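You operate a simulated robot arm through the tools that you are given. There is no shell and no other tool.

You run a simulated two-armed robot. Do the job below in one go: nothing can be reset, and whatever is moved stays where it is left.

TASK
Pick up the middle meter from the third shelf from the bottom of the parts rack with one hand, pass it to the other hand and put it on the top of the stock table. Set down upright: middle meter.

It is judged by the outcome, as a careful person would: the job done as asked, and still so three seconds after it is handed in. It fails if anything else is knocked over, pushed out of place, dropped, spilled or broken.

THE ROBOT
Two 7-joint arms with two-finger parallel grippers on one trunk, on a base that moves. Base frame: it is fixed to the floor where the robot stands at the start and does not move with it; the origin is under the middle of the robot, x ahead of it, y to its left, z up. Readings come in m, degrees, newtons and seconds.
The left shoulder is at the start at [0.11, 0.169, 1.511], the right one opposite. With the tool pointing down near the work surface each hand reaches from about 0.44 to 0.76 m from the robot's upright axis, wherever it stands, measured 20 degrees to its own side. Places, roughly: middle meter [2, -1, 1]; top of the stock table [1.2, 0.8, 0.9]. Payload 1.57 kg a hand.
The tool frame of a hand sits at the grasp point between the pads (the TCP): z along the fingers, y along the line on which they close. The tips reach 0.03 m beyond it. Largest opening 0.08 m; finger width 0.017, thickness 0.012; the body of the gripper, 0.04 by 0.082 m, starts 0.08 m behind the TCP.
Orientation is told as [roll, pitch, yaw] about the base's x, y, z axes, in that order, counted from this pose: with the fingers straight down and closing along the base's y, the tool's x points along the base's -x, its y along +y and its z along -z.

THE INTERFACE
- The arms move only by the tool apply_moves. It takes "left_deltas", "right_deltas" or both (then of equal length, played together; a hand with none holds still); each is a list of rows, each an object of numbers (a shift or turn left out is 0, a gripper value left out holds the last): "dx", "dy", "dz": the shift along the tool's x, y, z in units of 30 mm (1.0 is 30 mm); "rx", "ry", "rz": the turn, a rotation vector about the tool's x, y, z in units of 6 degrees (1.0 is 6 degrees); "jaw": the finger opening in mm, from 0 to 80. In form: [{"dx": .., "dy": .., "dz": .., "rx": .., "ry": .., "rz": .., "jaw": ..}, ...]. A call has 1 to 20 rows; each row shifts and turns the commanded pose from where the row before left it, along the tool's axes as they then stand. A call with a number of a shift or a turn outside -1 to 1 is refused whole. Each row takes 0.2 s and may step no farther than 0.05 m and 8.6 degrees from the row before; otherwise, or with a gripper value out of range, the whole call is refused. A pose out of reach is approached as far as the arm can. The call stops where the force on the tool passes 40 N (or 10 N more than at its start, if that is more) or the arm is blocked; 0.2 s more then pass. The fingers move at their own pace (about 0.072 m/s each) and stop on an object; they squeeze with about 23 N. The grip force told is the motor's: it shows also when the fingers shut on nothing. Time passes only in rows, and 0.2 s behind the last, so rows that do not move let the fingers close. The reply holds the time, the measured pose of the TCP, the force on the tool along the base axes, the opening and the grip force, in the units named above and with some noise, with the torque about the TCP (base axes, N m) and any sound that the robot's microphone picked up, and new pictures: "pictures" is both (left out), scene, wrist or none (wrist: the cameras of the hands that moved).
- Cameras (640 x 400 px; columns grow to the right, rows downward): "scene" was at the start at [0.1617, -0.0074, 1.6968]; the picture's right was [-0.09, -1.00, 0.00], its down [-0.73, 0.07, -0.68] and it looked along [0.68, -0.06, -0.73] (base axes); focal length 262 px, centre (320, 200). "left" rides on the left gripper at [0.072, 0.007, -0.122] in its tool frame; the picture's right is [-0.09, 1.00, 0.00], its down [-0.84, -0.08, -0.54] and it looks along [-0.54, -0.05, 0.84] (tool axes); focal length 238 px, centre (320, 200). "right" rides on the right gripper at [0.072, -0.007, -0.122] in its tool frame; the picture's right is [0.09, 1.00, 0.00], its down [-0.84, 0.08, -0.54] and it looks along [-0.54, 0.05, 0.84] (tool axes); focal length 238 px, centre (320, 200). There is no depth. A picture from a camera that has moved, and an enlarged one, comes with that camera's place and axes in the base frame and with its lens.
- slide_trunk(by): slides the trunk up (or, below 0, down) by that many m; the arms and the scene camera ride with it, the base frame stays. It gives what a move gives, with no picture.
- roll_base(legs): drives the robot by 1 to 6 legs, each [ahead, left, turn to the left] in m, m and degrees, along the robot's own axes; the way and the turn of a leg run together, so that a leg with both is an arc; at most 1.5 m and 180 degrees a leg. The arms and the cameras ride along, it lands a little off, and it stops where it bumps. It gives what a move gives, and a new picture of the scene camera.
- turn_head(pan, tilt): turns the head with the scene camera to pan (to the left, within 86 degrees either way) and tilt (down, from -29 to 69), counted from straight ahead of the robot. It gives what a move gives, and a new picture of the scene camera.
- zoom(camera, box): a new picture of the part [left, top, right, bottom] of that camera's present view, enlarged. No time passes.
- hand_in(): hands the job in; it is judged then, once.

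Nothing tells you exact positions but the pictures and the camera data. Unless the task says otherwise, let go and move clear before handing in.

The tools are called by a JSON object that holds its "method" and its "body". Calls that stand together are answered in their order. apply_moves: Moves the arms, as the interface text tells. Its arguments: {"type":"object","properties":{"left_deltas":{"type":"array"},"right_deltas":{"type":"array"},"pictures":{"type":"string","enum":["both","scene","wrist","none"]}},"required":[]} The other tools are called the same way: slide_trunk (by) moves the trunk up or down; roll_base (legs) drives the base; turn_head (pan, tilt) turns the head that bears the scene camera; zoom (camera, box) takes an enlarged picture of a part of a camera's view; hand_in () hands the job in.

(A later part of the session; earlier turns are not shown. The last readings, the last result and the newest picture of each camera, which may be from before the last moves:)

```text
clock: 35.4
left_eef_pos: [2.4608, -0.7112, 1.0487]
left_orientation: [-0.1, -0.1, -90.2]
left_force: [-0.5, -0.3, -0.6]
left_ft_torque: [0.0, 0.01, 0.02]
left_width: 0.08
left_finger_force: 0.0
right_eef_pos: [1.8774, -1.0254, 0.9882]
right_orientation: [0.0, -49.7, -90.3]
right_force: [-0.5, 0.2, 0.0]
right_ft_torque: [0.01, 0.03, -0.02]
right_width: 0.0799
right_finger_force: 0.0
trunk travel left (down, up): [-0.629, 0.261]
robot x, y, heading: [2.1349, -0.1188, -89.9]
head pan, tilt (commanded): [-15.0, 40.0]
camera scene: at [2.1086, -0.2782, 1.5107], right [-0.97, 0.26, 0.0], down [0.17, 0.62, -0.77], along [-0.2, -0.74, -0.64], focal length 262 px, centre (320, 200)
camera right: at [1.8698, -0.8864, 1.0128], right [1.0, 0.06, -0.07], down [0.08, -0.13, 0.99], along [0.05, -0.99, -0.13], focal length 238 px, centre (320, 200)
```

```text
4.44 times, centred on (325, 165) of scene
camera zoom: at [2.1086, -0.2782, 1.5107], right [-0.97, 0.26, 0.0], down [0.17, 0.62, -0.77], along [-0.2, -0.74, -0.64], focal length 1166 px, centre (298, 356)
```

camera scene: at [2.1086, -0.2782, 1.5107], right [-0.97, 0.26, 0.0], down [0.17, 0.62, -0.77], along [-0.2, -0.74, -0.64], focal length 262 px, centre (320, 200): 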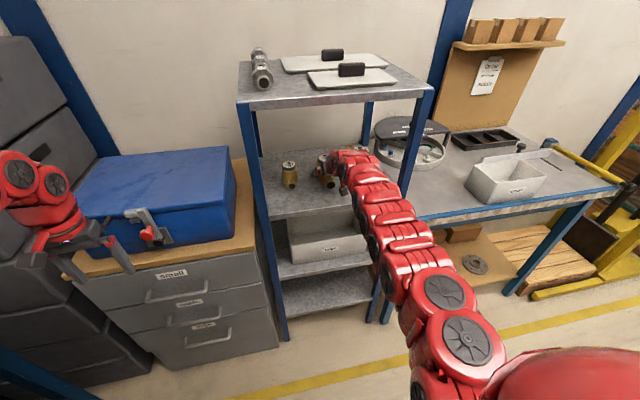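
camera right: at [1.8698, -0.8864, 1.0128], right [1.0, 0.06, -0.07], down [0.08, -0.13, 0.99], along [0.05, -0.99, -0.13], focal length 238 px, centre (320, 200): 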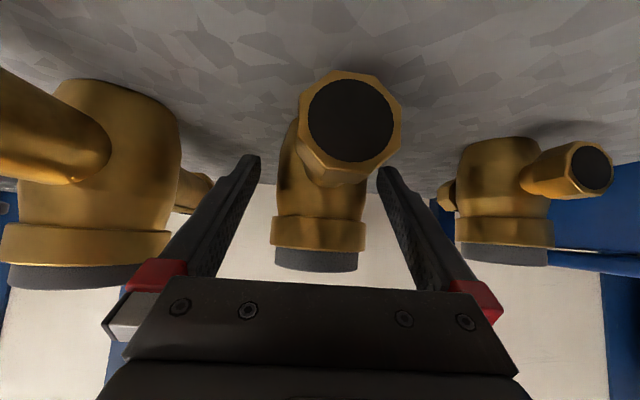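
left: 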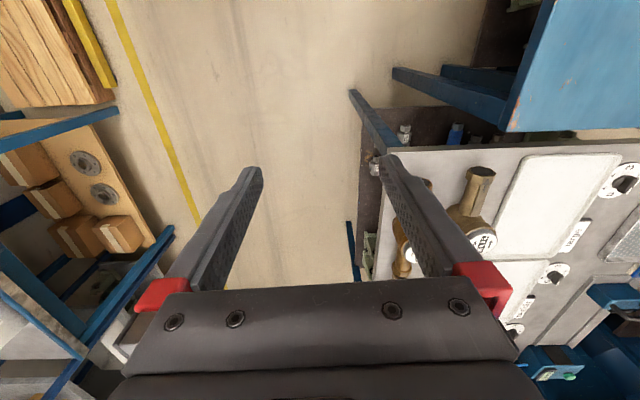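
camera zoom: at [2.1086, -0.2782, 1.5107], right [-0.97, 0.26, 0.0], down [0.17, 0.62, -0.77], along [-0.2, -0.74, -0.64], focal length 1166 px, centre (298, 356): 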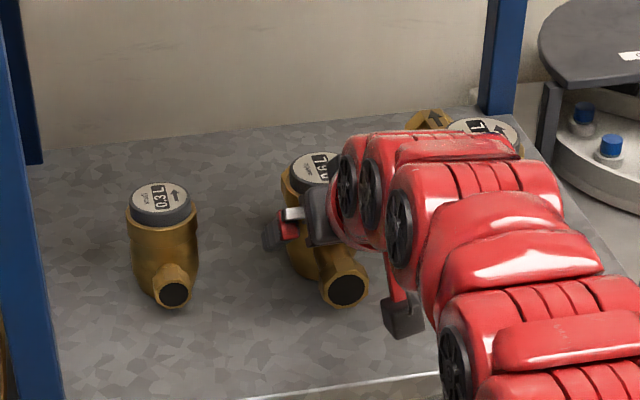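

The fingers straddle the lower body evenly with the TCP at [1.877, -1.026, 0.988]. I close the right gripper.

{"method": "apply_moves", "body": {"right_deltas": [{"jaw": 0}, {"jaw": 0}, {"jaw": 0}, {"jaw": 0}, {"jaw": 0}], "pictures": "both"}}

{"method": "zoom", "body": {"camera": "scene", "box": [280, 120, 370, 210]}}

```text
clock: 36.5
left_eef_pos: [2.4606, -0.7124, 1.049]
left_orientation: [-0.1, 0.0, -90.2]
left_force: [0.2, -0.1, 0.5]
left_ft_torque: [-0.02, 0.03, 0.03]
left_width: 0.08
left_finger_force: 0.0
right_eef_pos: [1.8768, -1.026, 0.9873]
right_orientation: [0.1, -49.7, -90.1]
right_force: [1.9, -0.4, 0.2]
right_ft_torque: [0.02, -0.05, 0.03]
right_width: 0.0591
right_finger_force: 23.4
trunk travel left (down, up): [-0.629, 0.261]
robot x, y, heading: [2.1298, -0.1148, -90.3]
head pan, tilt (commanded): [-15.0, 40.0]
camera scene: at [2.109, -0.2781, 1.5107], right [-0.97, 0.26, 0.0], down [0.17, 0.62, -0.77], along [-0.2, -0.74, -0.64], focal length 262 px, centre (320, 200)
camera right: at [1.8701, -0.8863, 1.0129], right [1.0, 0.06, -0.07], down [0.08, -0.13, 0.99], along [0.05, -0.99, -0.13], focal length 238 px, centre (320, 200)
```

scene: 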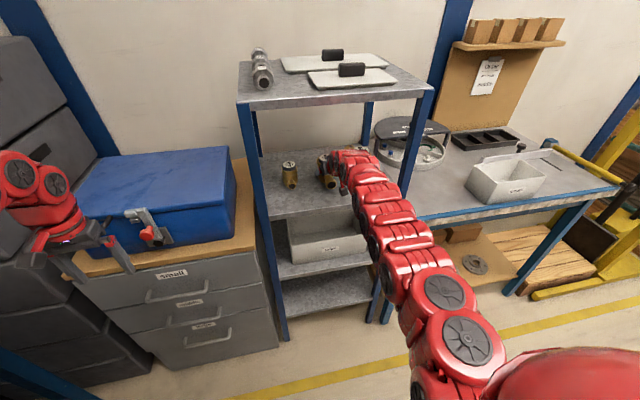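
right: 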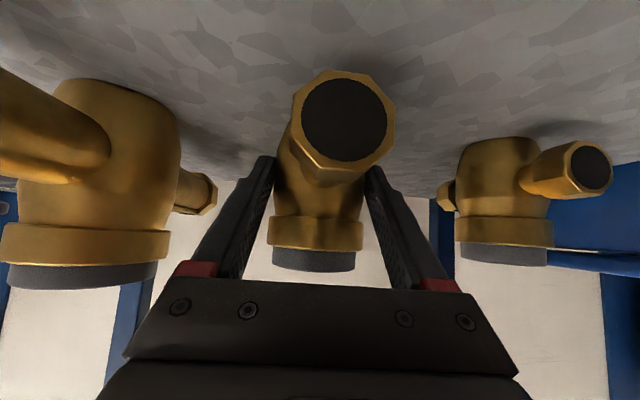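

```text
4.44 times, centred on (325, 165) of scene
camera zoom: at [2.109, -0.2781, 1.5107], right [-0.97, 0.26, 0.0], down [0.17, 0.62, -0.77], along [-0.2, -0.74, -0.64], focal length 1166 px, centre (298, 356)
```

zoom: 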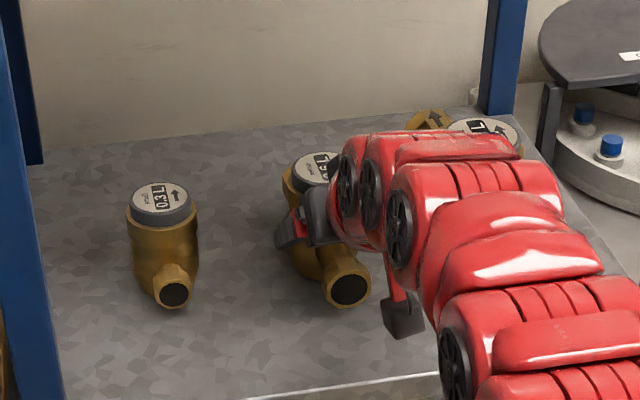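

Gripped: width 59 mm at 23 N. I lift by raising the trunk 30 mm and check the grip.

{"method": "slide_trunk", "body": {"by": 0.03}}

{"method": "apply_moves", "body": {"right_deltas": [{"jaw": 0}], "pictures": "both"}}

{"method": "zoom", "body": {"camera": "scene", "box": [280, 120, 370, 210]}}

```text
clock: 37.3
left_eef_pos: [2.4601, -0.7138, 1.0768]
left_orientation: [0.0, 0.1, -90.2]
left_force: [0.0, 0.9, 0.9]
left_ft_torque: [0.03, 0.0, -0.03]
left_width: 0.0798
left_finger_force: 0.0
right_eef_pos: [1.8769, -1.0255, 1.0158]
right_orientation: [0.0, -49.6, -90.2]
right_force: [-0.3, -0.5, -6.7]
right_ft_torque: [0.18, 0.01, 0.0]
right_width: 0.0591
right_finger_force: 23.2
trunk travel left (down, up): [-0.659, 0.231]
robot x, y, heading: [2.1295, -0.115, -90.3]
head pan, tilt (commanded): [-15.0, 40.0]
```

```text
clock: 37.7
left_eef_pos: [2.4589, -0.7118, 1.0787]
left_orientation: [0.0, 0.1, -90.2]
left_force: [-0.8, -0.7, -0.2]
left_ft_torque: [0.0, 0.0, -0.02]
left_width: 0.0802
left_finger_force: 0.0
right_eef_pos: [1.8756, -1.0255, 1.0167]
right_orientation: [0.0, -49.5, -90.2]
right_force: [-0.1, 0.2, -6.5]
right_ft_torque: [0.15, 0.0, -0.03]
right_width: 0.0594
right_finger_force: 23.3
trunk travel left (down, up): [-0.659, 0.231]
robot x, y, heading: [2.1284, -0.1142, -90.3]
head pan, tilt (commanded): [-15.0, 40.0]
camera scene: at [2.1083, -0.2789, 1.5406], right [-0.97, 0.26, 0.0], down [0.17, 0.62, -0.77], along [-0.2, -0.74, -0.64], focal length 262 px, centre (320, 200)
camera right: at [1.8696, -0.8867, 1.0422], right [1.0, 0.06, -0.07], down [0.08, -0.13, 0.99], along [0.05, -0.99, -0.13], focal length 238 px, centre (320, 200)
```

scene: 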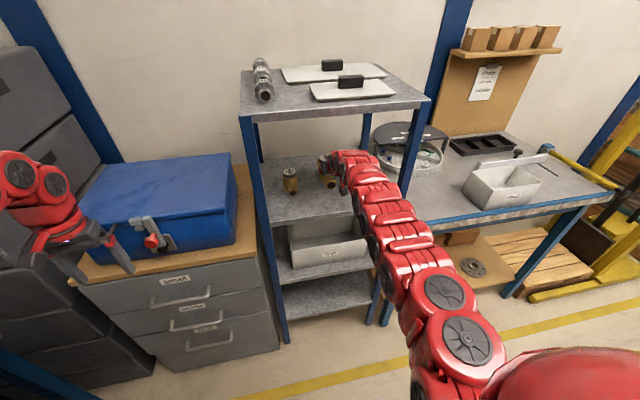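
right: 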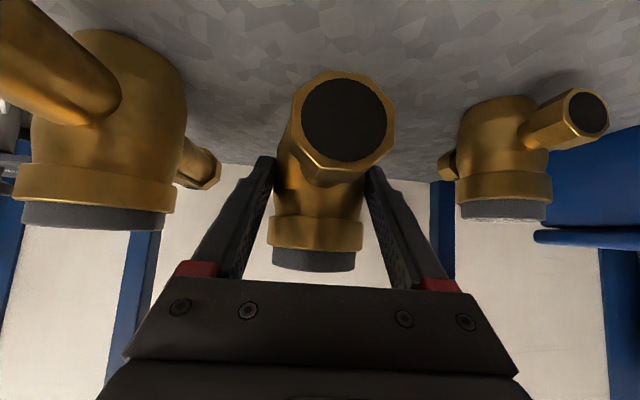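

```text
4.44 times, centred on (325, 165) of scene
camera zoom: at [2.1083, -0.2789, 1.5406], right [-0.97, 0.26, 0.0], down [0.17, 0.62, -0.77], along [-0.2, -0.74, -0.64], focal length 1166 px, centre (298, 356)
```

zoom: 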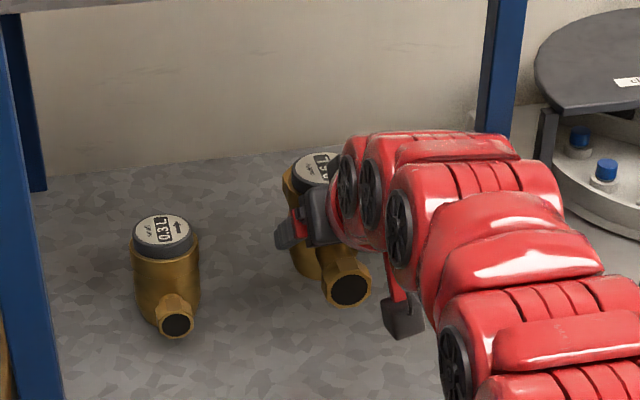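

It's lifted (about 0.67 kg) and stable, but the torque and the nozzle's apparent size both say the meter's axis is at y≈-1.05, so only the fingertips hold it. I'll set it back in the same spot, go 15 mm deeper and regrip.

{"method": "slide_trunk", "body": {"by": -0.03}}

{"method": "apply_moves", "body": {"right_deltas": [{"jaw": 0}, {"jaw": 66}, {"jaw": 80}, {"jaw": 80}, {"jaw": 80}], "pictures": "wrist"}}

```text
clock: 38.5
left_eef_pos: [2.4603, -0.7121, 1.0486]
left_orientation: [0.0, 0.0, -90.2]
left_force: [0.6, -0.7, 0.0]
left_ft_torque: [0.01, 0.01, -0.02]
left_width: 0.0801
left_finger_force: 0.0
right_eef_pos: [1.8764, -1.0258, 0.9876]
right_orientation: [0.0, -49.6, -90.2]
right_force: [-0.5, 0.5, -1.9]
right_ft_torque: [0.07, 0.03, 0.0]
right_width: 0.0592
right_finger_force: 23.0
trunk travel left (down, up): [-0.629, 0.261]
robot x, y, heading: [2.1274, -0.1132, -90.3]
head pan, tilt (commanded): [-15.0, 40.0]
```

```text
clock: 39.6
left_eef_pos: [2.462, -0.7116, 1.0493]
left_orientation: [0.0, 0.0, -90.2]
left_force: [-0.4, 0.3, 0.3]
left_ft_torque: [0.0, -0.02, -0.01]
left_width: 0.0803
left_finger_force: 0.0
right_eef_pos: [1.876, -1.0257, 0.9878]
right_orientation: [0.0, -49.8, -90.2]
right_force: [0.2, 0.1, -0.2]
right_ft_torque: [0.01, -0.04, 0.0]
right_width: 0.0799
right_finger_force: 0.0
trunk travel left (down, up): [-0.629, 0.261]
robot x, y, heading: [2.1273, -0.1177, -90.2]
head pan, tilt (commanded): [-15.0, 40.0]
camera right: at [1.8698, -0.8863, 1.0129], right [1.0, 0.06, -0.07], down [0.08, -0.13, 0.99], along [0.05, -0.99, -0.13], focal length 238 px, centre (320, 200)
```

right: 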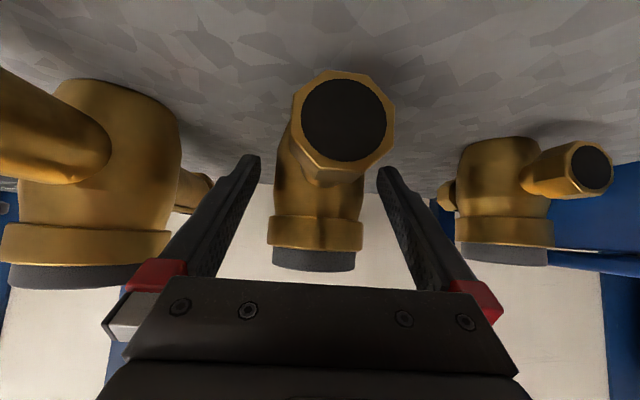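

It stands again on the shelf, released. Base forward 16 mm and regrip.

{"method": "roll_base", "body": {"legs": [[0.016, 0.0, 0.0]]}}

{"method": "apply_moves", "body": {"right_deltas": [{"jaw": 80}], "pictures": "wrist"}}

```text
clock: 40.4
left_eef_pos: [2.4615, -0.7267, 1.0501]
left_orientation: [0.0, 0.0, -90.1]
left_force: [0.3, 0.1, 0.3]
left_ft_torque: [0.02, 0.01, 0.04]
left_width: 0.0801
left_finger_force: 0.1
right_eef_pos: [1.8764, -1.0406, 0.9899]
right_orientation: [0.0, -49.8, -90.2]
right_force: [0.1, 0.2, 0.3]
right_ft_torque: [-0.02, 0.02, 0.0]
right_width: 0.0803
right_finger_force: 0.0
trunk travel left (down, up): [-0.629, 0.261]
robot x, y, heading: [2.1289, -0.1301, -90.2]
head pan, tilt (commanded): [-15.0, 40.0]
camera scene: at [2.1086, -0.2913, 1.5111], right [-0.97, 0.26, 0.0], down [0.17, 0.62, -0.77], along [-0.2, -0.74, -0.64], focal length 262 px, centre (320, 200)
```

scene: 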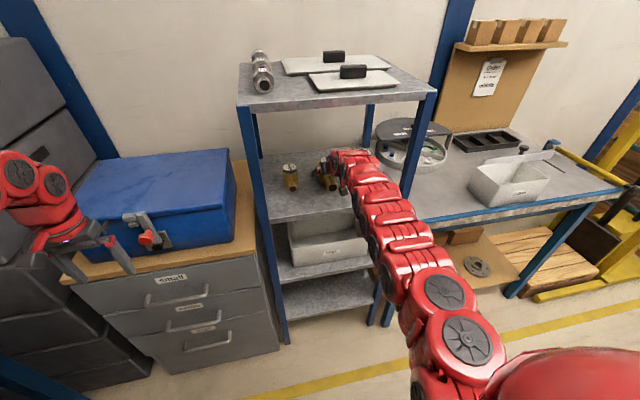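

```text
clock: 40.8
left_eef_pos: [2.4609, -0.7262, 1.0489]
left_orientation: [-0.1, 0.1, -90.1]
left_force: [-0.6, -0.3, 0.1]
left_ft_torque: [-0.05, -0.01, -0.01]
left_width: 0.0799
left_finger_force: 0.2
right_eef_pos: [1.8764, -1.0408, 0.9897]
right_orientation: [-0.1, -49.8, -90.2]
right_force: [-0.7, 0.2, -0.2]
right_ft_torque: [-0.01, -0.01, -0.01]
right_width: 0.0801
right_finger_force: 0.0
trunk travel left (down, up): [-0.629, 0.261]
robot x, y, heading: [2.1314, -0.1284, -90.3]
head pan, tilt (commanded): [-15.0, 40.0]
camera right: at [1.8697, -0.9011, 1.0142], right [1.0, 0.06, -0.07], down [0.08, -0.13, 0.99], along [0.05, -0.99, -0.13], focal length 238 px, centre (320, 200)
```

right: 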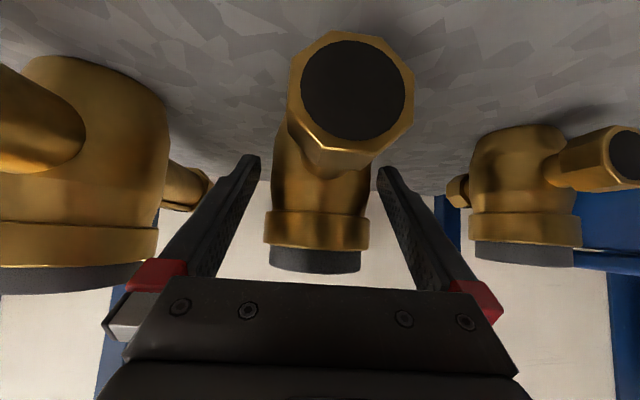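

Now the meter axis is about 11 mm ahead of the TCP, well inside the pads. I lower 6 mm so the grip is on the lower body and leaves the ring free for the other hand, then close.

{"method": "slide_trunk", "body": {"by": -0.006}}

{"method": "apply_moves", "body": {"right_deltas": [{"jaw": 80}, {"jaw": 0}, {"jaw": 0}, {"jaw": 0}, {"jaw": 0}, {"jaw": 0}], "pictures": "wrist"}}

```text
clock: 41.4
left_eef_pos: [2.4601, -0.7271, 1.0426]
left_orientation: [0.0, -0.1, -90.1]
left_force: [-0.2, -0.1, 0.2]
left_ft_torque: [0.02, 0.0, 0.04]
left_width: 0.0798
left_finger_force: 0.1
right_eef_pos: [1.8768, -1.0411, 0.9812]
right_orientation: [0.0, -49.7, -90.2]
right_force: [1.1, -0.5, 0.1]
right_ft_torque: [-0.01, 0.01, 0.0]
right_width: 0.08
right_finger_force: 0.0
trunk travel left (down, up): [-0.623, 0.267]
robot x, y, heading: [2.131, -0.1354, -90.1]
head pan, tilt (commanded): [-15.0, 40.0]
```

```text
clock: 42.8
left_eef_pos: [2.4614, -0.729, 1.0431]
left_orientation: [0.1, 0.1, -90.1]
left_force: [-0.4, 0.4, 0.1]
left_ft_torque: [0.02, -0.01, -0.01]
left_width: 0.0798
left_finger_force: 0.0
right_eef_pos: [1.877, -1.0417, 0.9818]
right_orientation: [0.0, -49.7, -90.1]
right_force: [0.3, 0.1, -0.8]
right_ft_torque: [0.02, -0.02, 0.03]
right_width: 0.0615
right_finger_force: 22.9
trunk travel left (down, up): [-0.623, 0.267]
robot x, y, heading: [2.13, -0.1317, -90.2]
head pan, tilt (commanded): [-15.0, 40.0]
camera right: at [1.8698, -0.902, 1.007], right [1.0, 0.06, -0.07], down [0.08, -0.13, 0.99], along [0.05, -0.99, -0.13], focal length 238 px, centre (320, 200)
```

right: 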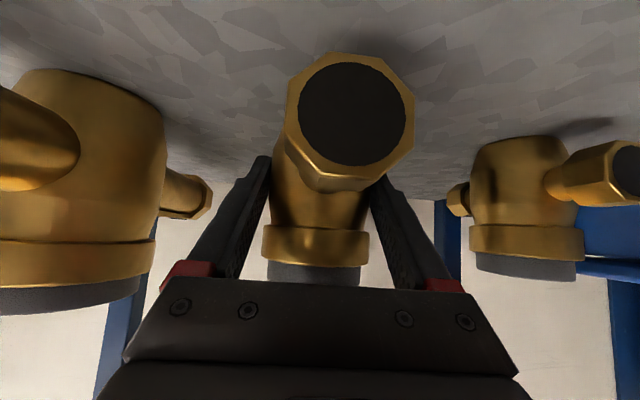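

Width is now 61.5 mm, the full body diameter, so the pads span the axis. Lift 30 mm and check.

{"method": "slide_trunk", "body": {"by": 0.03}}

{"method": "apply_moves", "body": {"right_deltas": [{"jaw": 0}, {"jaw": 0}], "pictures": "both"}}

{"method": "zoom", "body": {"camera": "scene", "box": [280, 120, 370, 210]}}

```text
clock: 43.5
left_eef_pos: [2.4609, -0.7305, 1.0711]
left_orientation: [0.0, 0.0, -90.0]
left_force: [-0.4, -0.6, 0.0]
left_ft_torque: [-0.04, 0.03, 0.03]
left_width: 0.0799
left_finger_force: 0.0
right_eef_pos: [1.8756, -1.0429, 1.0098]
right_orientation: [0.1, -49.7, -90.2]
right_force: [-0.4, -0.2, -6.7]
right_ft_torque: [0.02, 0.01, -0.03]
right_width: 0.0614
right_finger_force: 23.3
trunk travel left (down, up): [-0.653, 0.237]
robot x, y, heading: [2.1248, -0.1338, -90.1]
head pan, tilt (commanded): [-15.0, 40.0]
```

```text
clock: 44.1
left_eef_pos: [2.46, -0.7285, 1.0716]
left_orientation: [0.0, 0.1, -90.1]
left_force: [-0.8, 0.1, 1.0]
left_ft_torque: [0.0, 0.01, 0.01]
left_width: 0.08
left_finger_force: 0.1
right_eef_pos: [1.8779, -1.0416, 1.0104]
right_orientation: [-0.2, -49.6, -90.2]
right_force: [0.1, -0.5, -7.1]
right_ft_torque: [0.02, 0.03, -0.02]
right_width: 0.0613
right_finger_force: 23.3
trunk travel left (down, up): [-0.653, 0.237]
robot x, y, heading: [2.1276, -0.1322, -90.0]
head pan, tilt (commanded): [-15.0, 40.0]
camera scene: at [2.1082, -0.2954, 1.5345], right [-0.97, 0.26, 0.0], down [0.17, 0.62, -0.77], along [-0.2, -0.74, -0.64], focal length 262 px, centre (320, 200)
camera right: at [1.8695, -0.903, 1.0358], right [1.0, 0.06, -0.07], down [0.08, -0.13, 0.99], along [0.05, -0.99, -0.13], focal length 238 px, centre (320, 200)
```

scene: 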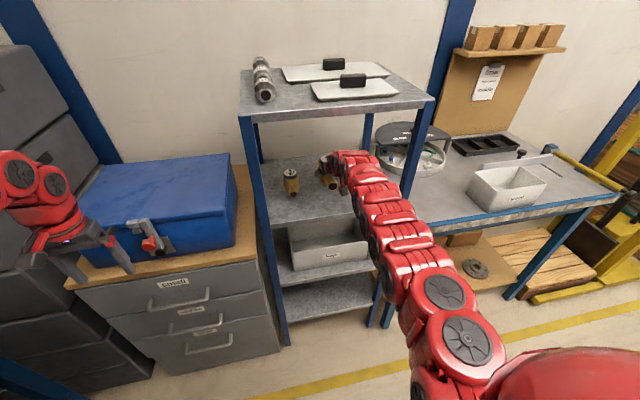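
right: 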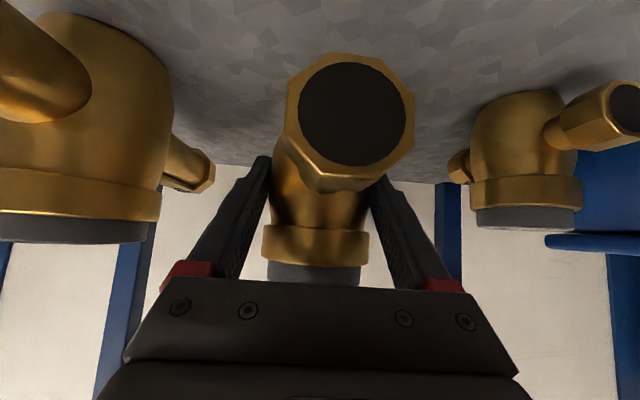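

```text
4.44 times, centred on (325, 165) of scene
camera zoom: at [2.1082, -0.2954, 1.5345], right [-0.97, 0.26, 0.0], down [0.17, 0.62, -0.77], along [-0.2, -0.74, -0.64], focal length 1166 px, centre (298, 356)
```

zoom: 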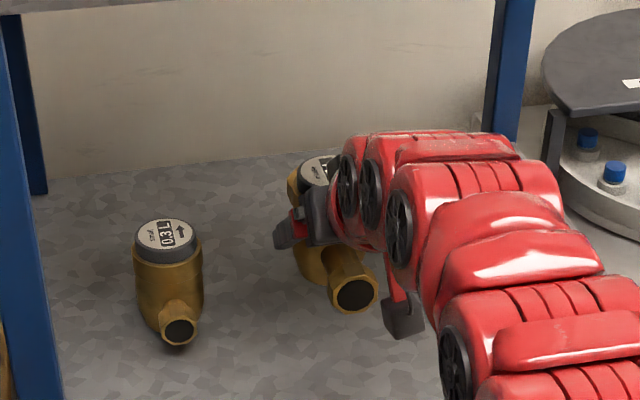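

The meter is held solidly with almost no torque. I back the base straight out by 0.4 m.

{"method": "roll_base", "body": {"legs": [[-0.4, 0.0, 0.0]]}}

{"method": "turn_head", "body": {"pan": -10, "tilt": 45}}

```text
clock: 46.6
left_eef_pos: [2.4616, -0.3243, 1.0712]
left_orientation: [0.0, 0.0, -90.0]
left_force: [-0.3, 0.3, 0.0]
left_ft_torque: [-0.03, 0.03, -0.01]
left_width: 0.0802
left_finger_force: 0.1
right_eef_pos: [1.88, -0.6394, 1.011]
right_orientation: [0.0, -49.7, -90.0]
right_force: [-0.7, -0.2, -6.2]
right_ft_torque: [0.02, -0.01, 0.01]
right_width: 0.0615
right_finger_force: 23.2
trunk travel left (down, up): [-0.653, 0.237]
robot x, y, heading: [2.1327, 0.2665, -90.1]
head pan, tilt (commanded): [-15.0, 40.0]
camera scene: at [2.1092, 0.1079, 1.5345], right [-0.97, 0.26, 0.0], down [0.17, 0.62, -0.77], along [-0.2, -0.74, -0.64], focal length 262 px, centre (320, 200)
```

scene: 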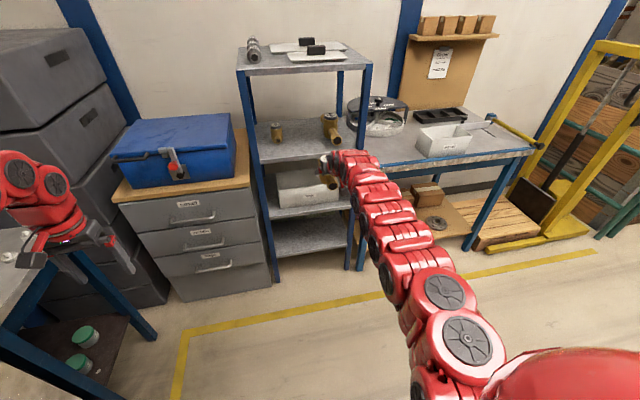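

```text
clock: 47.3
left_eef_pos: [2.4623, -0.3247, 1.0723]
left_orientation: [0.0, 0.1, -89.9]
left_force: [0.2, -0.3, -0.1]
left_ft_torque: [0.01, 0.02, 0.01]
left_width: 0.08
left_finger_force: 0.0
right_eef_pos: [1.8803, -0.6386, 1.011]
right_orientation: [-0.1, -49.6, -90.0]
right_force: [-0.8, -0.1, -7.3]
right_ft_torque: [0.0, 0.0, -0.03]
right_width: 0.0615
right_finger_force: 23.1
trunk travel left (down, up): [-0.653, 0.237]
robot x, y, heading: [2.1302, 0.2716, -89.8]
head pan, tilt (commanded): [-10.0, 45.0]
camera scene: at [2.1171, 0.1106, 1.5274], right [-0.98, 0.17, 0.0], down [0.12, 0.7, -0.71], along [-0.12, -0.7, -0.71], focal length 262 px, centre (320, 200)
```

scene: 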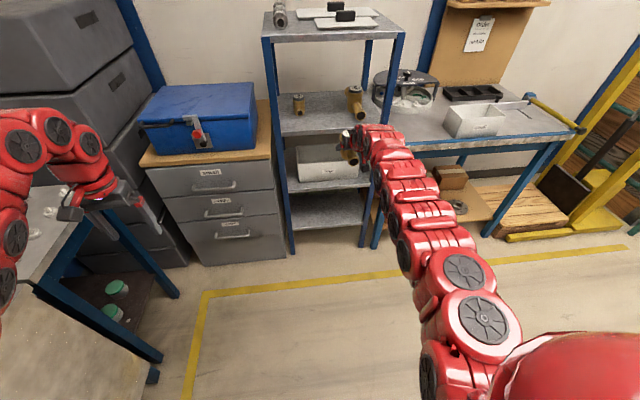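

The meter is out of the rack and steady. I'll bring the right hand nearer to the middle for the hand-over, keeping its tilt so the meter stays upright.

{"method": "apply_moves", "body": {"right_deltas": [{"dz": -0.32, "dx": 0.14, "dy": 0.667}, {"dz": -0.32, "dx": 0.14, "dy": 0.667}, {"dz": -0.32, "dx": 0.14, "dy": 0.667}, {"dz": -0.32, "dx": 0.14, "dy": 0.667}, {"dz": -0.32, "dx": 0.14, "dy": 0.667}, {"dz": -0.32, "dx": 0.14, "dy": 0.667}, {"dz": -0.32, "dx": 0.14, "dy": 0.667}, {"dz": -0.32, "dx": 0.14, "dy": 0.667}], "pictures": "both"}}

```text
clock: 49.1
left_eef_pos: [2.4643, -0.324, 1.0718]
left_orientation: [0.0, 0.1, -89.9]
left_force: [0.2, -0.6, 0.3]
left_ft_torque: [-0.01, 0.05, 0.0]
left_width: 0.08
left_finger_force: 0.0
right_eef_pos: [2.0411, -0.5587, 1.0349]
right_orientation: [-0.1, -49.6, -90.1]
right_force: [0.3, -0.8, -6.1]
right_ft_torque: [-0.01, 0.03, -0.01]
right_width: 0.0614
right_finger_force: 23.1
trunk travel left (down, up): [-0.653, 0.237]
robot x, y, heading: [2.1301, 0.2705, -89.8]
head pan, tilt (commanded): [-10.0, 45.0]
camera scene: at [2.1183, 0.1106, 1.5274], right [-0.98, 0.17, 0.0], down [0.12, 0.7, -0.71], along [-0.12, -0.7, -0.71], focal length 262 px, centre (320, 200)
camera right: at [2.0335, -0.4196, 1.0608], right [1.0, 0.06, -0.07], down [0.08, -0.13, 0.99], along [0.05, -0.99, -0.13], focal length 238 px, centre (320, 200)
```

scene: 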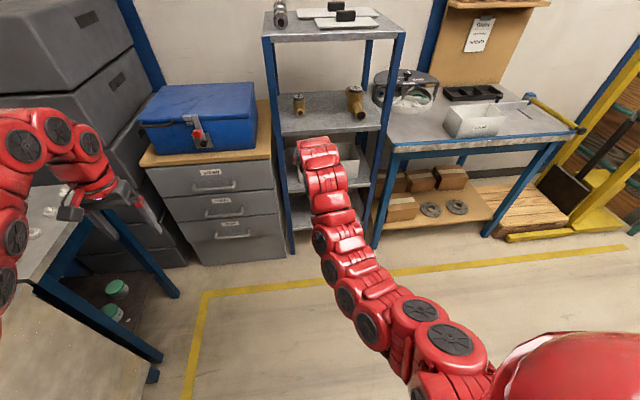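
right: 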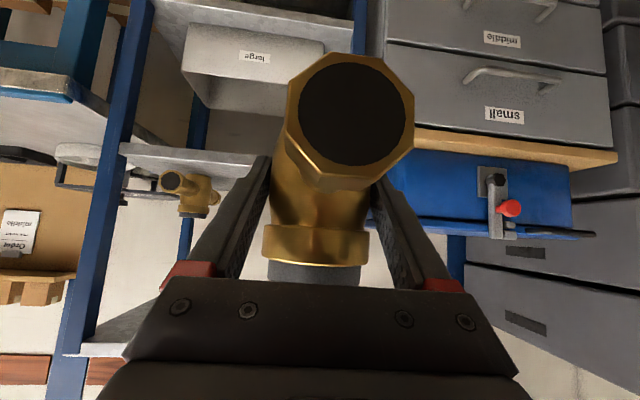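

A responds well. Now I turn the right hand gradually to the left while drawing it nearer, so the meter hangs in front of the robot with the right arm off to the side.

{"method": "apply_moves", "body": {"right_deltas": [{"dz": -0.374, "dx": 0.317, "dy": 0.133, "rx": -0.763, "rz": -0.647}, {"dz": -0.361, "dx": 0.306, "dy": 0.184, "rx": -0.763, "rz": -0.647}, {"dz": -0.346, "dx": 0.293, "dy": 0.233, "rx": -0.763, "rz": -0.647}, {"dz": -0.326, "dx": 0.276, "dy": 0.277, "rx": -0.763, "rz": -0.647}, {"dz": -0.3, "dx": 0.254, "dy": 0.323, "rx": -0.763, "rz": -0.647}, {"dz": -0.272, "dx": 0.231, "dy": 0.363, "rx": -0.763, "rz": -0.647}, {"dz": -0.242, "dx": 0.205, "dy": 0.393, "rx": -0.763, "rz": -0.647}, {"dz": -0.209, "dx": 0.177, "dy": 0.427, "rx": -0.763, "rz": -0.647}], "pictures": "both"}}

```text
clock: 50.9
left_eef_pos: [2.4634, -0.3234, 1.0732]
left_orientation: [0.0, 0.1, -90.1]
left_force: [-0.5, 0.5, 0.0]
left_ft_torque: [-0.01, 0.0, -0.02]
left_width: 0.08
left_finger_force: 0.0
right_eef_pos: [2.0722, -0.4422, 1.0362]
right_orientation: [0.0, -49.8, -41.9]
right_force: [-0.2, -0.3, -6.9]
right_ft_torque: [0.01, 0.04, 0.02]
right_width: 0.0617
right_finger_force: 23.3
trunk travel left (down, up): [-0.653, 0.237]
robot x, y, heading: [2.127, 0.2721, -89.7]
head pan, tilt (commanded): [-10.0, 45.0]
camera scene: at [2.1172, 0.1105, 1.5274], right [-0.98, 0.17, 0.0], down [0.12, 0.7, -0.71], along [-0.12, -0.7, -0.71], focal length 262 px, centre (320, 200)
camera right: at [1.9632, -0.3533, 1.0608], right [0.62, 0.78, -0.07], down [0.15, -0.03, 0.99], along [0.77, -0.62, -0.13], focal length 238 px, centre (320, 200)
```

scene: 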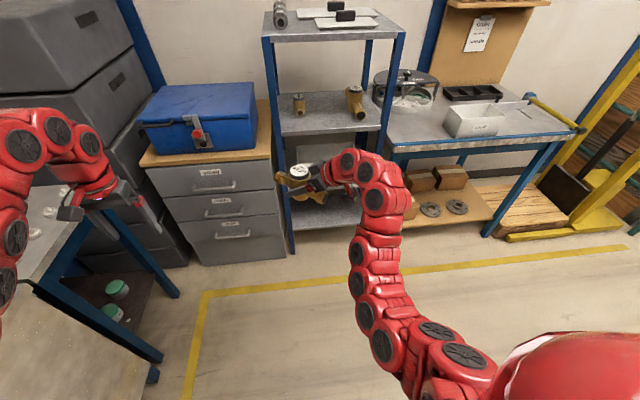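
right: 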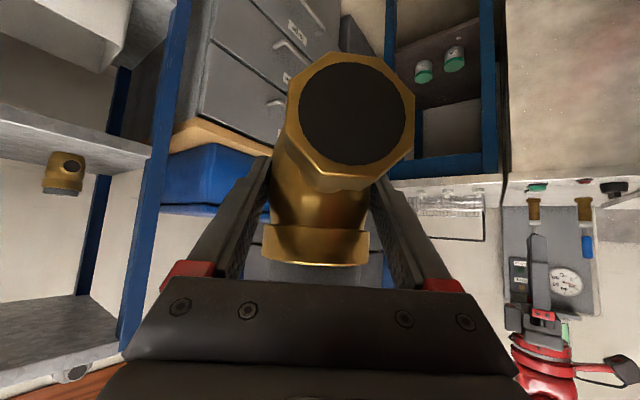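

The meter is clearly visible now and still level. I check that the left hand can turn -90° in yaw (needed so it closes along the same axis from above) while the right finishes its turn.

{"method": "apply_moves", "body": {"right_deltas": [{"dz": -0.178, "dx": 0.151, "dy": 0.513, "rx": -0.763, "rz": -0.647}, {"dz": -0.137, "dx": 0.116, "dy": 0.533, "rx": -0.763, "rz": -0.647}, {"dz": -0.094, "dx": 0.08, "dy": 0.55, "rx": -0.763, "rz": -0.647}, {"dz": -0.048, "dx": 0.041, "dy": 0.56, "rx": -0.763, "rz": -0.647}, {"dy": 0.563, "rx": -0.763, "rz": -0.647}, {"dz": 0.043, "dx": -0.037, "dy": 0.56, "rx": -0.763, "rz": -0.647}, {"dz": 0.086, "dx": -0.073, "dy": 0.55, "rx": -0.763, "rz": -0.647}], "pictures": "both"}}

{"method": "apply_moves", "body": {"left_deltas": [{"rz": 1}, {"rz": 1}, {"rz": 1}, {"rz": 1}, {"rz": 1}, {"rz": 1}, {"rz": 1}, {"rz": 1}, {"rz": 1}, {"rz": 1}, {"rz": 1}, {"rz": 1}, {"rz": 1}, {"rz": 1}, {"rz": 1}], "pictures": "both"}}

```text
clock: 52.5
left_eef_pos: [2.4631, -0.324, 1.0733]
left_orientation: [-0.1, 0.1, -90.0]
left_force: [0.4, -0.3, -0.3]
left_ft_torque: [0.0, 0.0, -0.02]
left_width: 0.0802
left_finger_force: 0.1
right_eef_pos: [2.1085, -0.3278, 1.0366]
right_orientation: [0.0, -49.6, -0.1]
right_force: [0.3, -0.9, -6.6]
right_ft_torque: [0.01, 0.04, -0.01]
right_width: 0.0613
right_finger_force: 22.7
trunk travel left (down, up): [-0.653, 0.237]
robot x, y, heading: [2.13, 0.272, -89.8]
head pan, tilt (commanded): [-10.0, 45.0]
camera scene: at [2.1178, 0.1108, 1.5274], right [-0.98, 0.17, 0.0], down [0.12, 0.7, -0.71], along [-0.12, -0.7, -0.71], focal length 262 px, centre (320, 200)
camera right: at [1.9677, -0.3353, 1.0613], right [-0.06, 1.0, -0.07], down [0.13, 0.08, 0.99], along [0.99, 0.05, -0.13], focal length 238 px, centre (320, 200)
```

scene: 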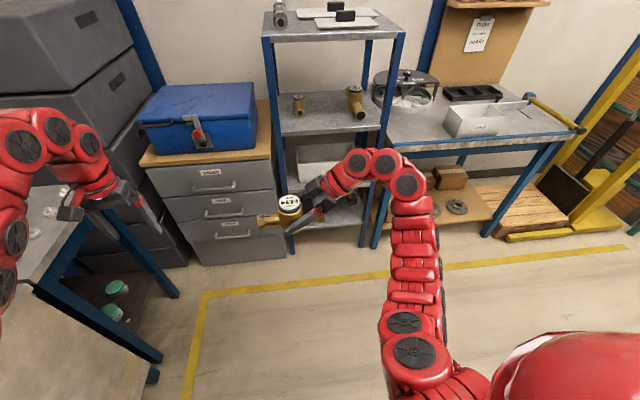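
right: 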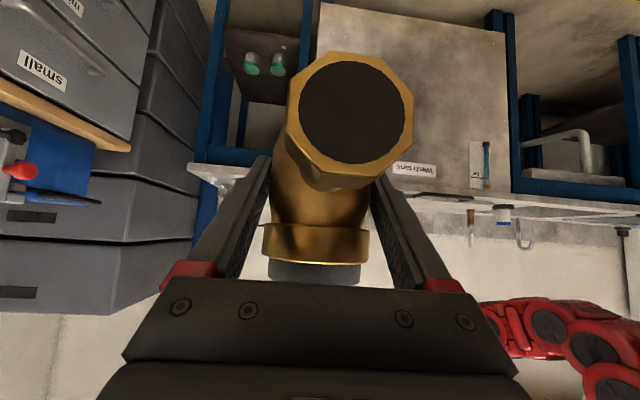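

```text
clock: 55.7
left_eef_pos: [2.4638, -0.324, 1.0728]
left_orientation: [0.0, 0.0, 179.9]
left_force: [-0.8, -0.5, 0.3]
left_ft_torque: [0.0, 0.02, -0.01]
left_width: 0.0801
left_finger_force: 0.0
right_eef_pos: [2.1089, -0.3297, 1.0366]
right_orientation: [0.1, -49.7, -0.1]
right_force: [0.1, 0.5, -6.1]
right_ft_torque: [0.03, 0.02, -0.02]
right_width: 0.0616
right_finger_force: 22.5
trunk travel left (down, up): [-0.653, 0.237]
robot x, y, heading: [2.1302, 0.2744, -90.1]
head pan, tilt (commanded): [-10.0, 45.0]
camera scene: at [2.1175, 0.1105, 1.5274], right [-0.98, 0.17, 0.0], down [0.12, 0.7, -0.71], along [-0.12, -0.7, -0.71], focal length 262 px, centre (320, 200)
camera left: at [2.5353, -0.3306, 1.1946], right [-0.09, -1.0, 0.0], down [-0.84, 0.08, 0.54], along [-0.54, 0.05, -0.84], focal length 238 px, centre (320, 200)
```

scene: 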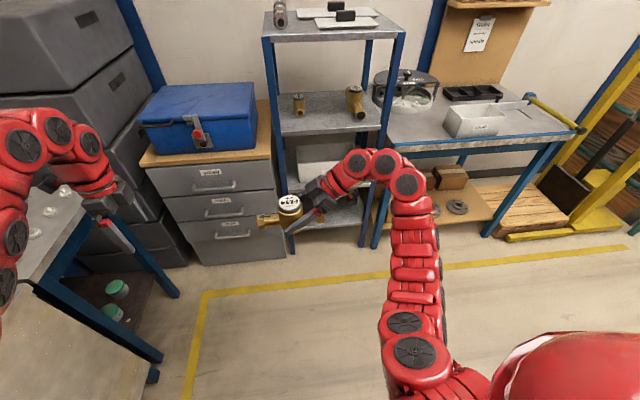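
left: 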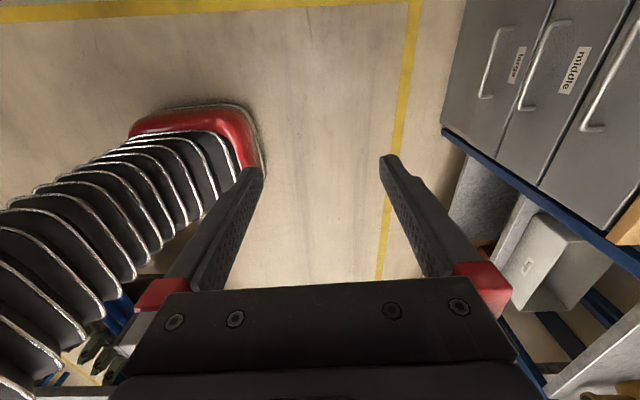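

Both hands reach their hand-over orientations. The left can't go higher, so I lower the right hand (with the meter) by 0.10 m in open space.

{"method": "apply_moves", "body": {"right_deltas": [{"dz": 0.36, "dx": 0.424}, {"dz": 0.36, "dx": 0.424}, {"dz": 0.36, "dx": 0.424}, {"dz": 0.36, "dx": 0.424}, {"dz": 0.36, "dx": 0.424}, {"dz": 0.36, "dx": 0.424}], "pictures": "none"}}

{"method": "turn_head", "body": {"pan": 0, "tilt": 52}}

{"method": "zoom", "body": {"camera": "scene", "box": [220, 130, 420, 260]}}

```text
clock: 57.1
left_eef_pos: [2.4636, -0.3246, 1.0725]
left_orientation: [-0.2, 0.1, -179.9]
left_force: [-0.9, -0.1, 0.9]
left_ft_torque: [0.0, 0.01, 0.01]
left_width: 0.0799
left_finger_force: 0.1
right_eef_pos: [2.1074, -0.3291, 0.936]
right_orientation: [0.0, -49.8, -0.1]
right_force: [0.1, 0.3, -7.1]
right_ft_torque: [0.02, 0.0, -0.01]
right_width: 0.0615
right_finger_force: 22.8
trunk travel left (down, up): [-0.653, 0.237]
robot x, y, heading: [2.1263, 0.2762, -89.7]
head pan, tilt (commanded): [-10.0, 45.0]
```

```text
clock: 57.8
left_eef_pos: [2.4628, -0.3251, 1.0733]
left_orientation: [-0.1, 0.1, -180.0]
left_force: [-0.8, 0.3, 0.8]
left_ft_torque: [-0.01, -0.02, 0.02]
left_width: 0.0801
left_finger_force: 0.1
right_eef_pos: [2.1086, -0.3292, 0.9363]
right_orientation: [0.1, -49.7, -0.1]
right_force: [0.5, -0.3, -6.3]
right_ft_torque: [0.0, 0.01, 0.01]
right_width: 0.0613
right_finger_force: 23.6
trunk travel left (down, up): [-0.653, 0.237]
robot x, y, heading: [2.1315, 0.2728, -90.1]
head pan, tilt (commanded): [0.0, 52.0]
camera scene: at [2.1316, 0.1156, 1.5178], right [-1.0, 0.0, 0.0], down [0.0, 0.79, -0.62], along [0.0, -0.62, -0.79], focal length 262 px, centre (320, 200)
```

scene: 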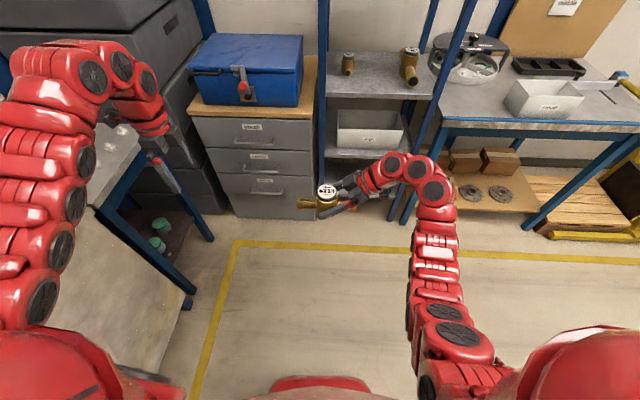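

```text
3.08 times, centred on (320, 195) of scene
camera zoom: at [2.1316, 0.1156, 1.5178], right [-1.0, 0.0, 0.0], down [0.0, 0.79, -0.62], along [0.0, -0.62, -0.79], focal length 807 px, centre (320, 215)
```

zoom: 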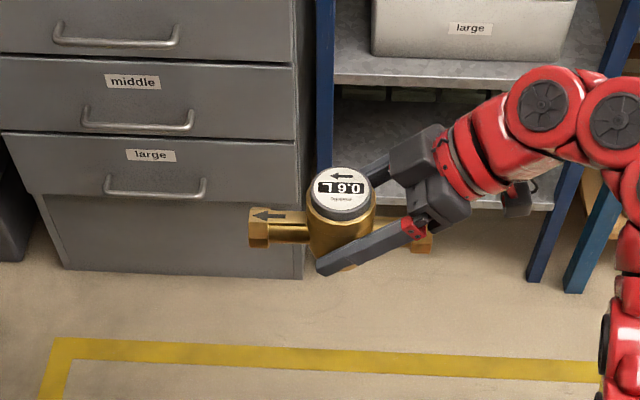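

I can see the meter held level: cap centre about [2.114, -0.329, 0.988]. Now I bring the left hand over it at a height 5 cm above the cap, stopping just short to check.

{"method": "apply_moves", "body": {"left_deltas": [{"dx": -0.85, "jaw": 80}, {"dx": -0.85}, {"dx": -0.85}, {"dx": -0.85}, {"dx": -0.85}, {"dx": -0.85}, {"dx": -0.85}, {"dx": -0.85}, {"dx": -0.85}, {"dx": -0.85}, {"dx": -0.85}, {"dx": -0.85}], "pictures": "both"}}

```text
clock: 60.4
left_eef_pos: [2.1648, -0.3601, 1.0746]
left_orientation: [-0.1, 0.1, -179.9]
left_force: [-0.2, -0.2, 0.3]
left_ft_torque: [0.0, 0.03, 0.03]
left_width: 0.0802
left_finger_force: 0.0
left hand out of reach, approached as far as the arm can: row 1, 2, 3, 4, 5
right_eef_pos: [2.1078, -0.3297, 0.9355]
right_orientation: [0.0, -49.8, -0.1]
right_force: [-0.3, -0.2, -7.5]
right_ft_torque: [0.0, 0.05, 0.01]
right_width: 0.0617
right_finger_force: 23.1
trunk travel left (down, up): [-0.653, 0.237]
robot x, y, heading: [2.1297, 0.2719, -90.2]
head pan, tilt (commanded): [0.0, 52.0]
camera scene: at [2.1305, 0.1153, 1.5178], right [-1.0, 0.0, 0.0], down [0.0, 0.79, -0.61], along [0.0, -0.61, -0.79], focal length 262 px, centre (320, 200)
camera left: at [2.2363, -0.3656, 1.1962], right [-0.09, -1.0, 0.0], down [-0.84, 0.08, 0.54], along [-0.54, 0.05, -0.84], focal length 238 px, centre (320, 200)
```

scene: 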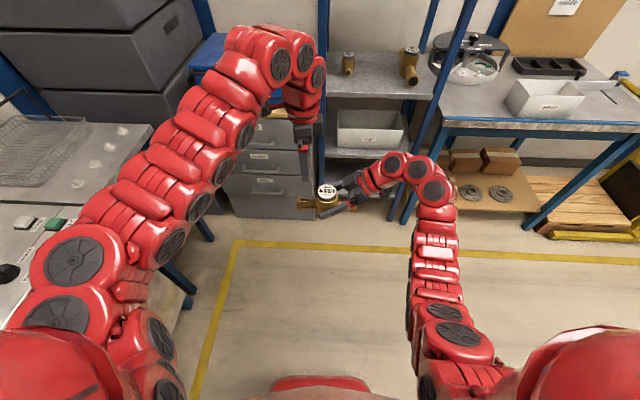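
left: 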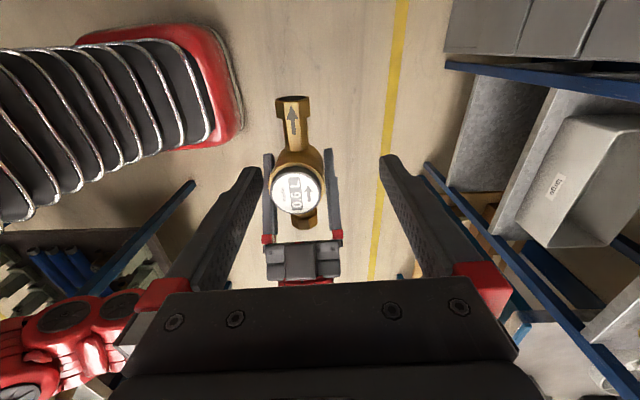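

The left wrist camera sees the meter's cap straight below and beside: about [2.116, -0.331]. I move the left hand over it with a slight descent.

{"method": "apply_moves", "body": {"left_deltas": [{"dx": -0.41, "dy": -0.25, "dz": 0.15}, {"dx": -0.41, "dy": -0.25, "dz": 0.15}, {"dx": -0.41, "dy": -0.25, "dz": 0.15}, {"dx": -0.41, "dy": -0.25, "dz": 0.15}], "pictures": "both"}}

{"method": "zoom", "body": {"camera": "scene", "box": [260, 120, 400, 230]}}

```text
clock: 61.4
left_eef_pos: [2.1148, -0.3291, 1.0563]
left_orientation: [-0.2, 0.0, -180.1]
left_force: [-0.2, 0.0, 0.2]
left_ft_torque: [0.0, 0.02, 0.02]
left_width: 0.0801
left_finger_force: 0.1
right_eef_pos: [2.1084, -0.3301, 0.9352]
right_orientation: [0.1, -49.7, -0.1]
right_force: [0.0, -0.7, -6.2]
right_ft_torque: [0.0, 0.05, -0.02]
right_width: 0.0614
right_finger_force: 23.0
trunk travel left (down, up): [-0.653, 0.237]
robot x, y, heading: [2.1276, 0.2698, -90.0]
head pan, tilt (commanded): [0.0, 52.0]
camera scene: at [2.131, 0.1156, 1.5178], right [-1.0, 0.0, 0.0], down [0.0, 0.79, -0.62], along [0.0, -0.62, -0.79], focal length 262 px, centre (320, 200)
camera left: at [2.1875, -0.3353, 1.1779], right [-0.09, -1.0, 0.0], down [-0.84, 0.08, 0.54], along [-0.54, 0.05, -0.84], focal length 238 px, centre (320, 200)
```

scene: 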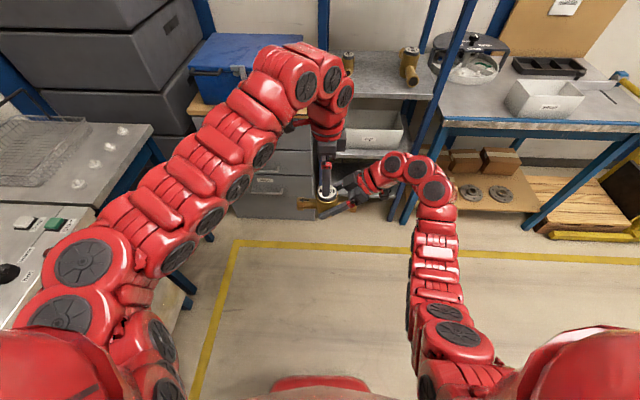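
left: 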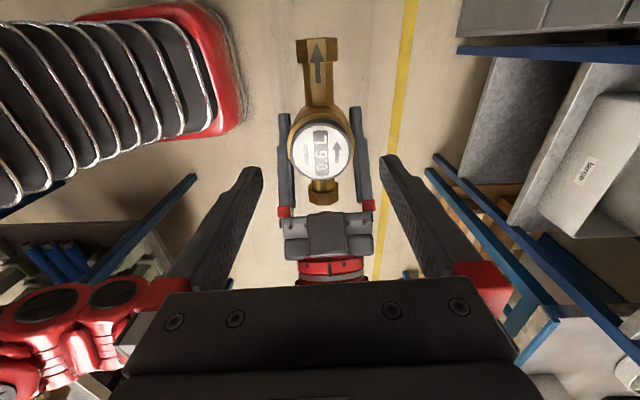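

```text
3.64 times, centred on (330, 175) of scene
camera zoom: at [2.131, 0.1156, 1.5178], right [-1.0, 0.0, 0.0], down [0.0, 0.79, -0.62], along [0.0, -0.62, -0.79], focal length 954 px, centre (284, 291)
```

zoom: 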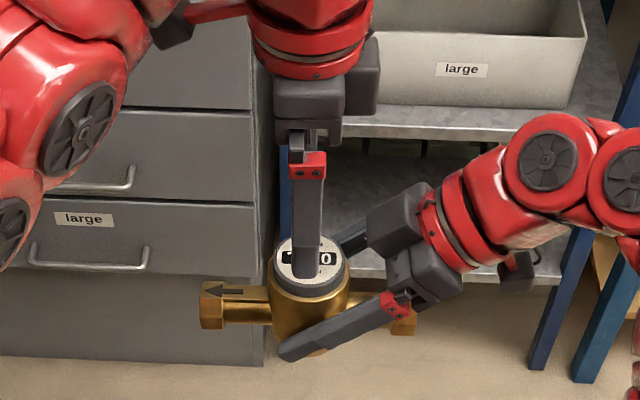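

The left hand is centred right above the meter. I descend so its tips reach the ring just above the right hand's fingers (tips at about z 0.952).

{"method": "apply_moves", "body": {"left_deltas": [{"dz": 0.4, "dx": 0.017}, {"dz": 0.4, "dx": 0.017}, {"dz": 0.4, "dx": 0.017}, {"dz": 0.4, "dx": 0.017}, {"dz": 0.4, "dx": 0.017}, {"dz": 0.3, "dx": 0.017}], "pictures": "both"}}

{"method": "zoom", "body": {"camera": "scene", "box": [290, 160, 380, 230]}}

{"method": "zoom", "body": {"camera": "left", "box": [220, 0, 420, 220]}}

```text
clock: 62.8
left_eef_pos: [2.1177, -0.3301, 1.0329]
left_orientation: [-0.1, 0.0, -179.8]
left_force: [0.0, -0.4, -0.2]
left_ft_torque: [0.01, 0.02, 0.03]
left_width: 0.0799
left_finger_force: 0.0
left hand out of reach, approached as far as the arm can: row 3, 4, 5, 6
right_eef_pos: [2.1083, -0.3299, 0.9355]
right_orientation: [0.1, -49.6, -0.2]
right_force: [0.0, 0.1, -6.5]
right_ft_torque: [0.02, 0.01, -0.01]
right_width: 0.0615
right_finger_force: 23.1
trunk travel left (down, up): [-0.653, 0.237]
robot x, y, heading: [2.1301, 0.2721, -90.0]
head pan, tilt (commanded): [0.0, 52.0]
camera scene: at [2.1315, 0.1155, 1.5178], right [-1.0, 0.0, 0.0], down [0.0, 0.79, -0.61], along [0.0, -0.61, -0.79], focal length 262 px, centre (320, 200)
camera left: at [2.1896, -0.336, 1.1547], right [-0.09, -1.0, 0.0], down [-0.84, 0.07, 0.54], along [-0.54, 0.05, -0.84], focal length 238 px, centre (320, 200)
```

scene: 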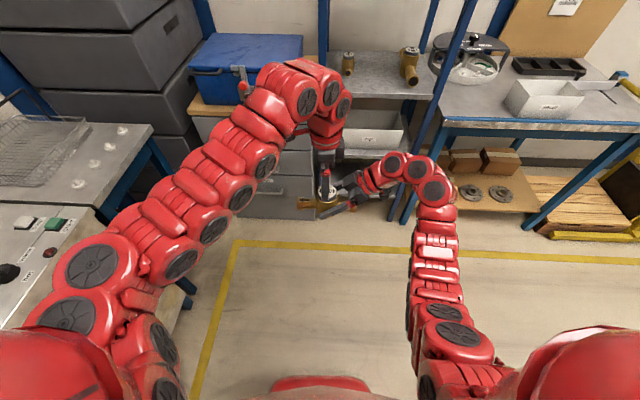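
left: 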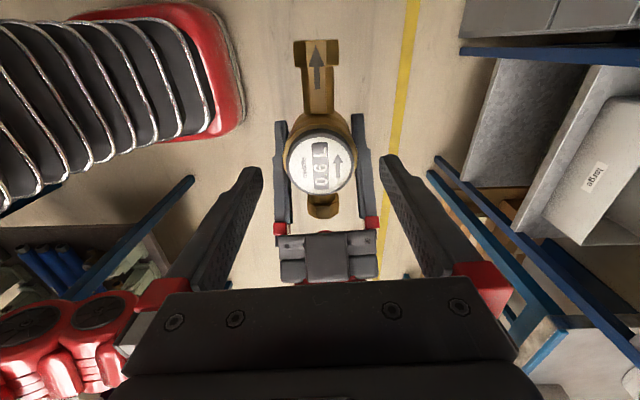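

```text
5.71 times, centred on (335, 195) of scene
camera zoom: at [2.1315, 0.1155, 1.5178], right [-1.0, 0.0, 0.0], down [0.0, 0.79, -0.61], along [0.0, -0.61, -0.79], focal length 1499 px, centre (234, 229)
```

zoom: 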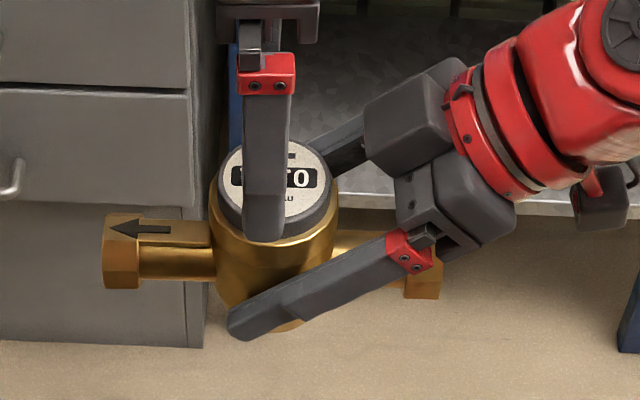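

```text
1.82 times, centred on (320, 110) of left
camera zoom: at [2.1896, -0.336, 1.1547], right [-0.09, -1.0, 0.0], down [-0.84, 0.07, 0.54], along [-0.54, 0.05, -0.84], focal length 433 px, centre (320, 364)
```

zoom: 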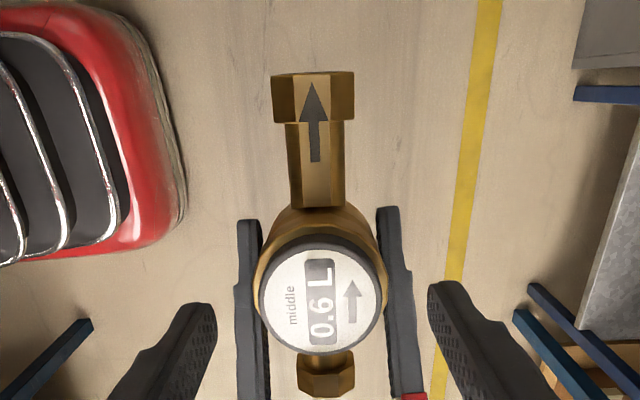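

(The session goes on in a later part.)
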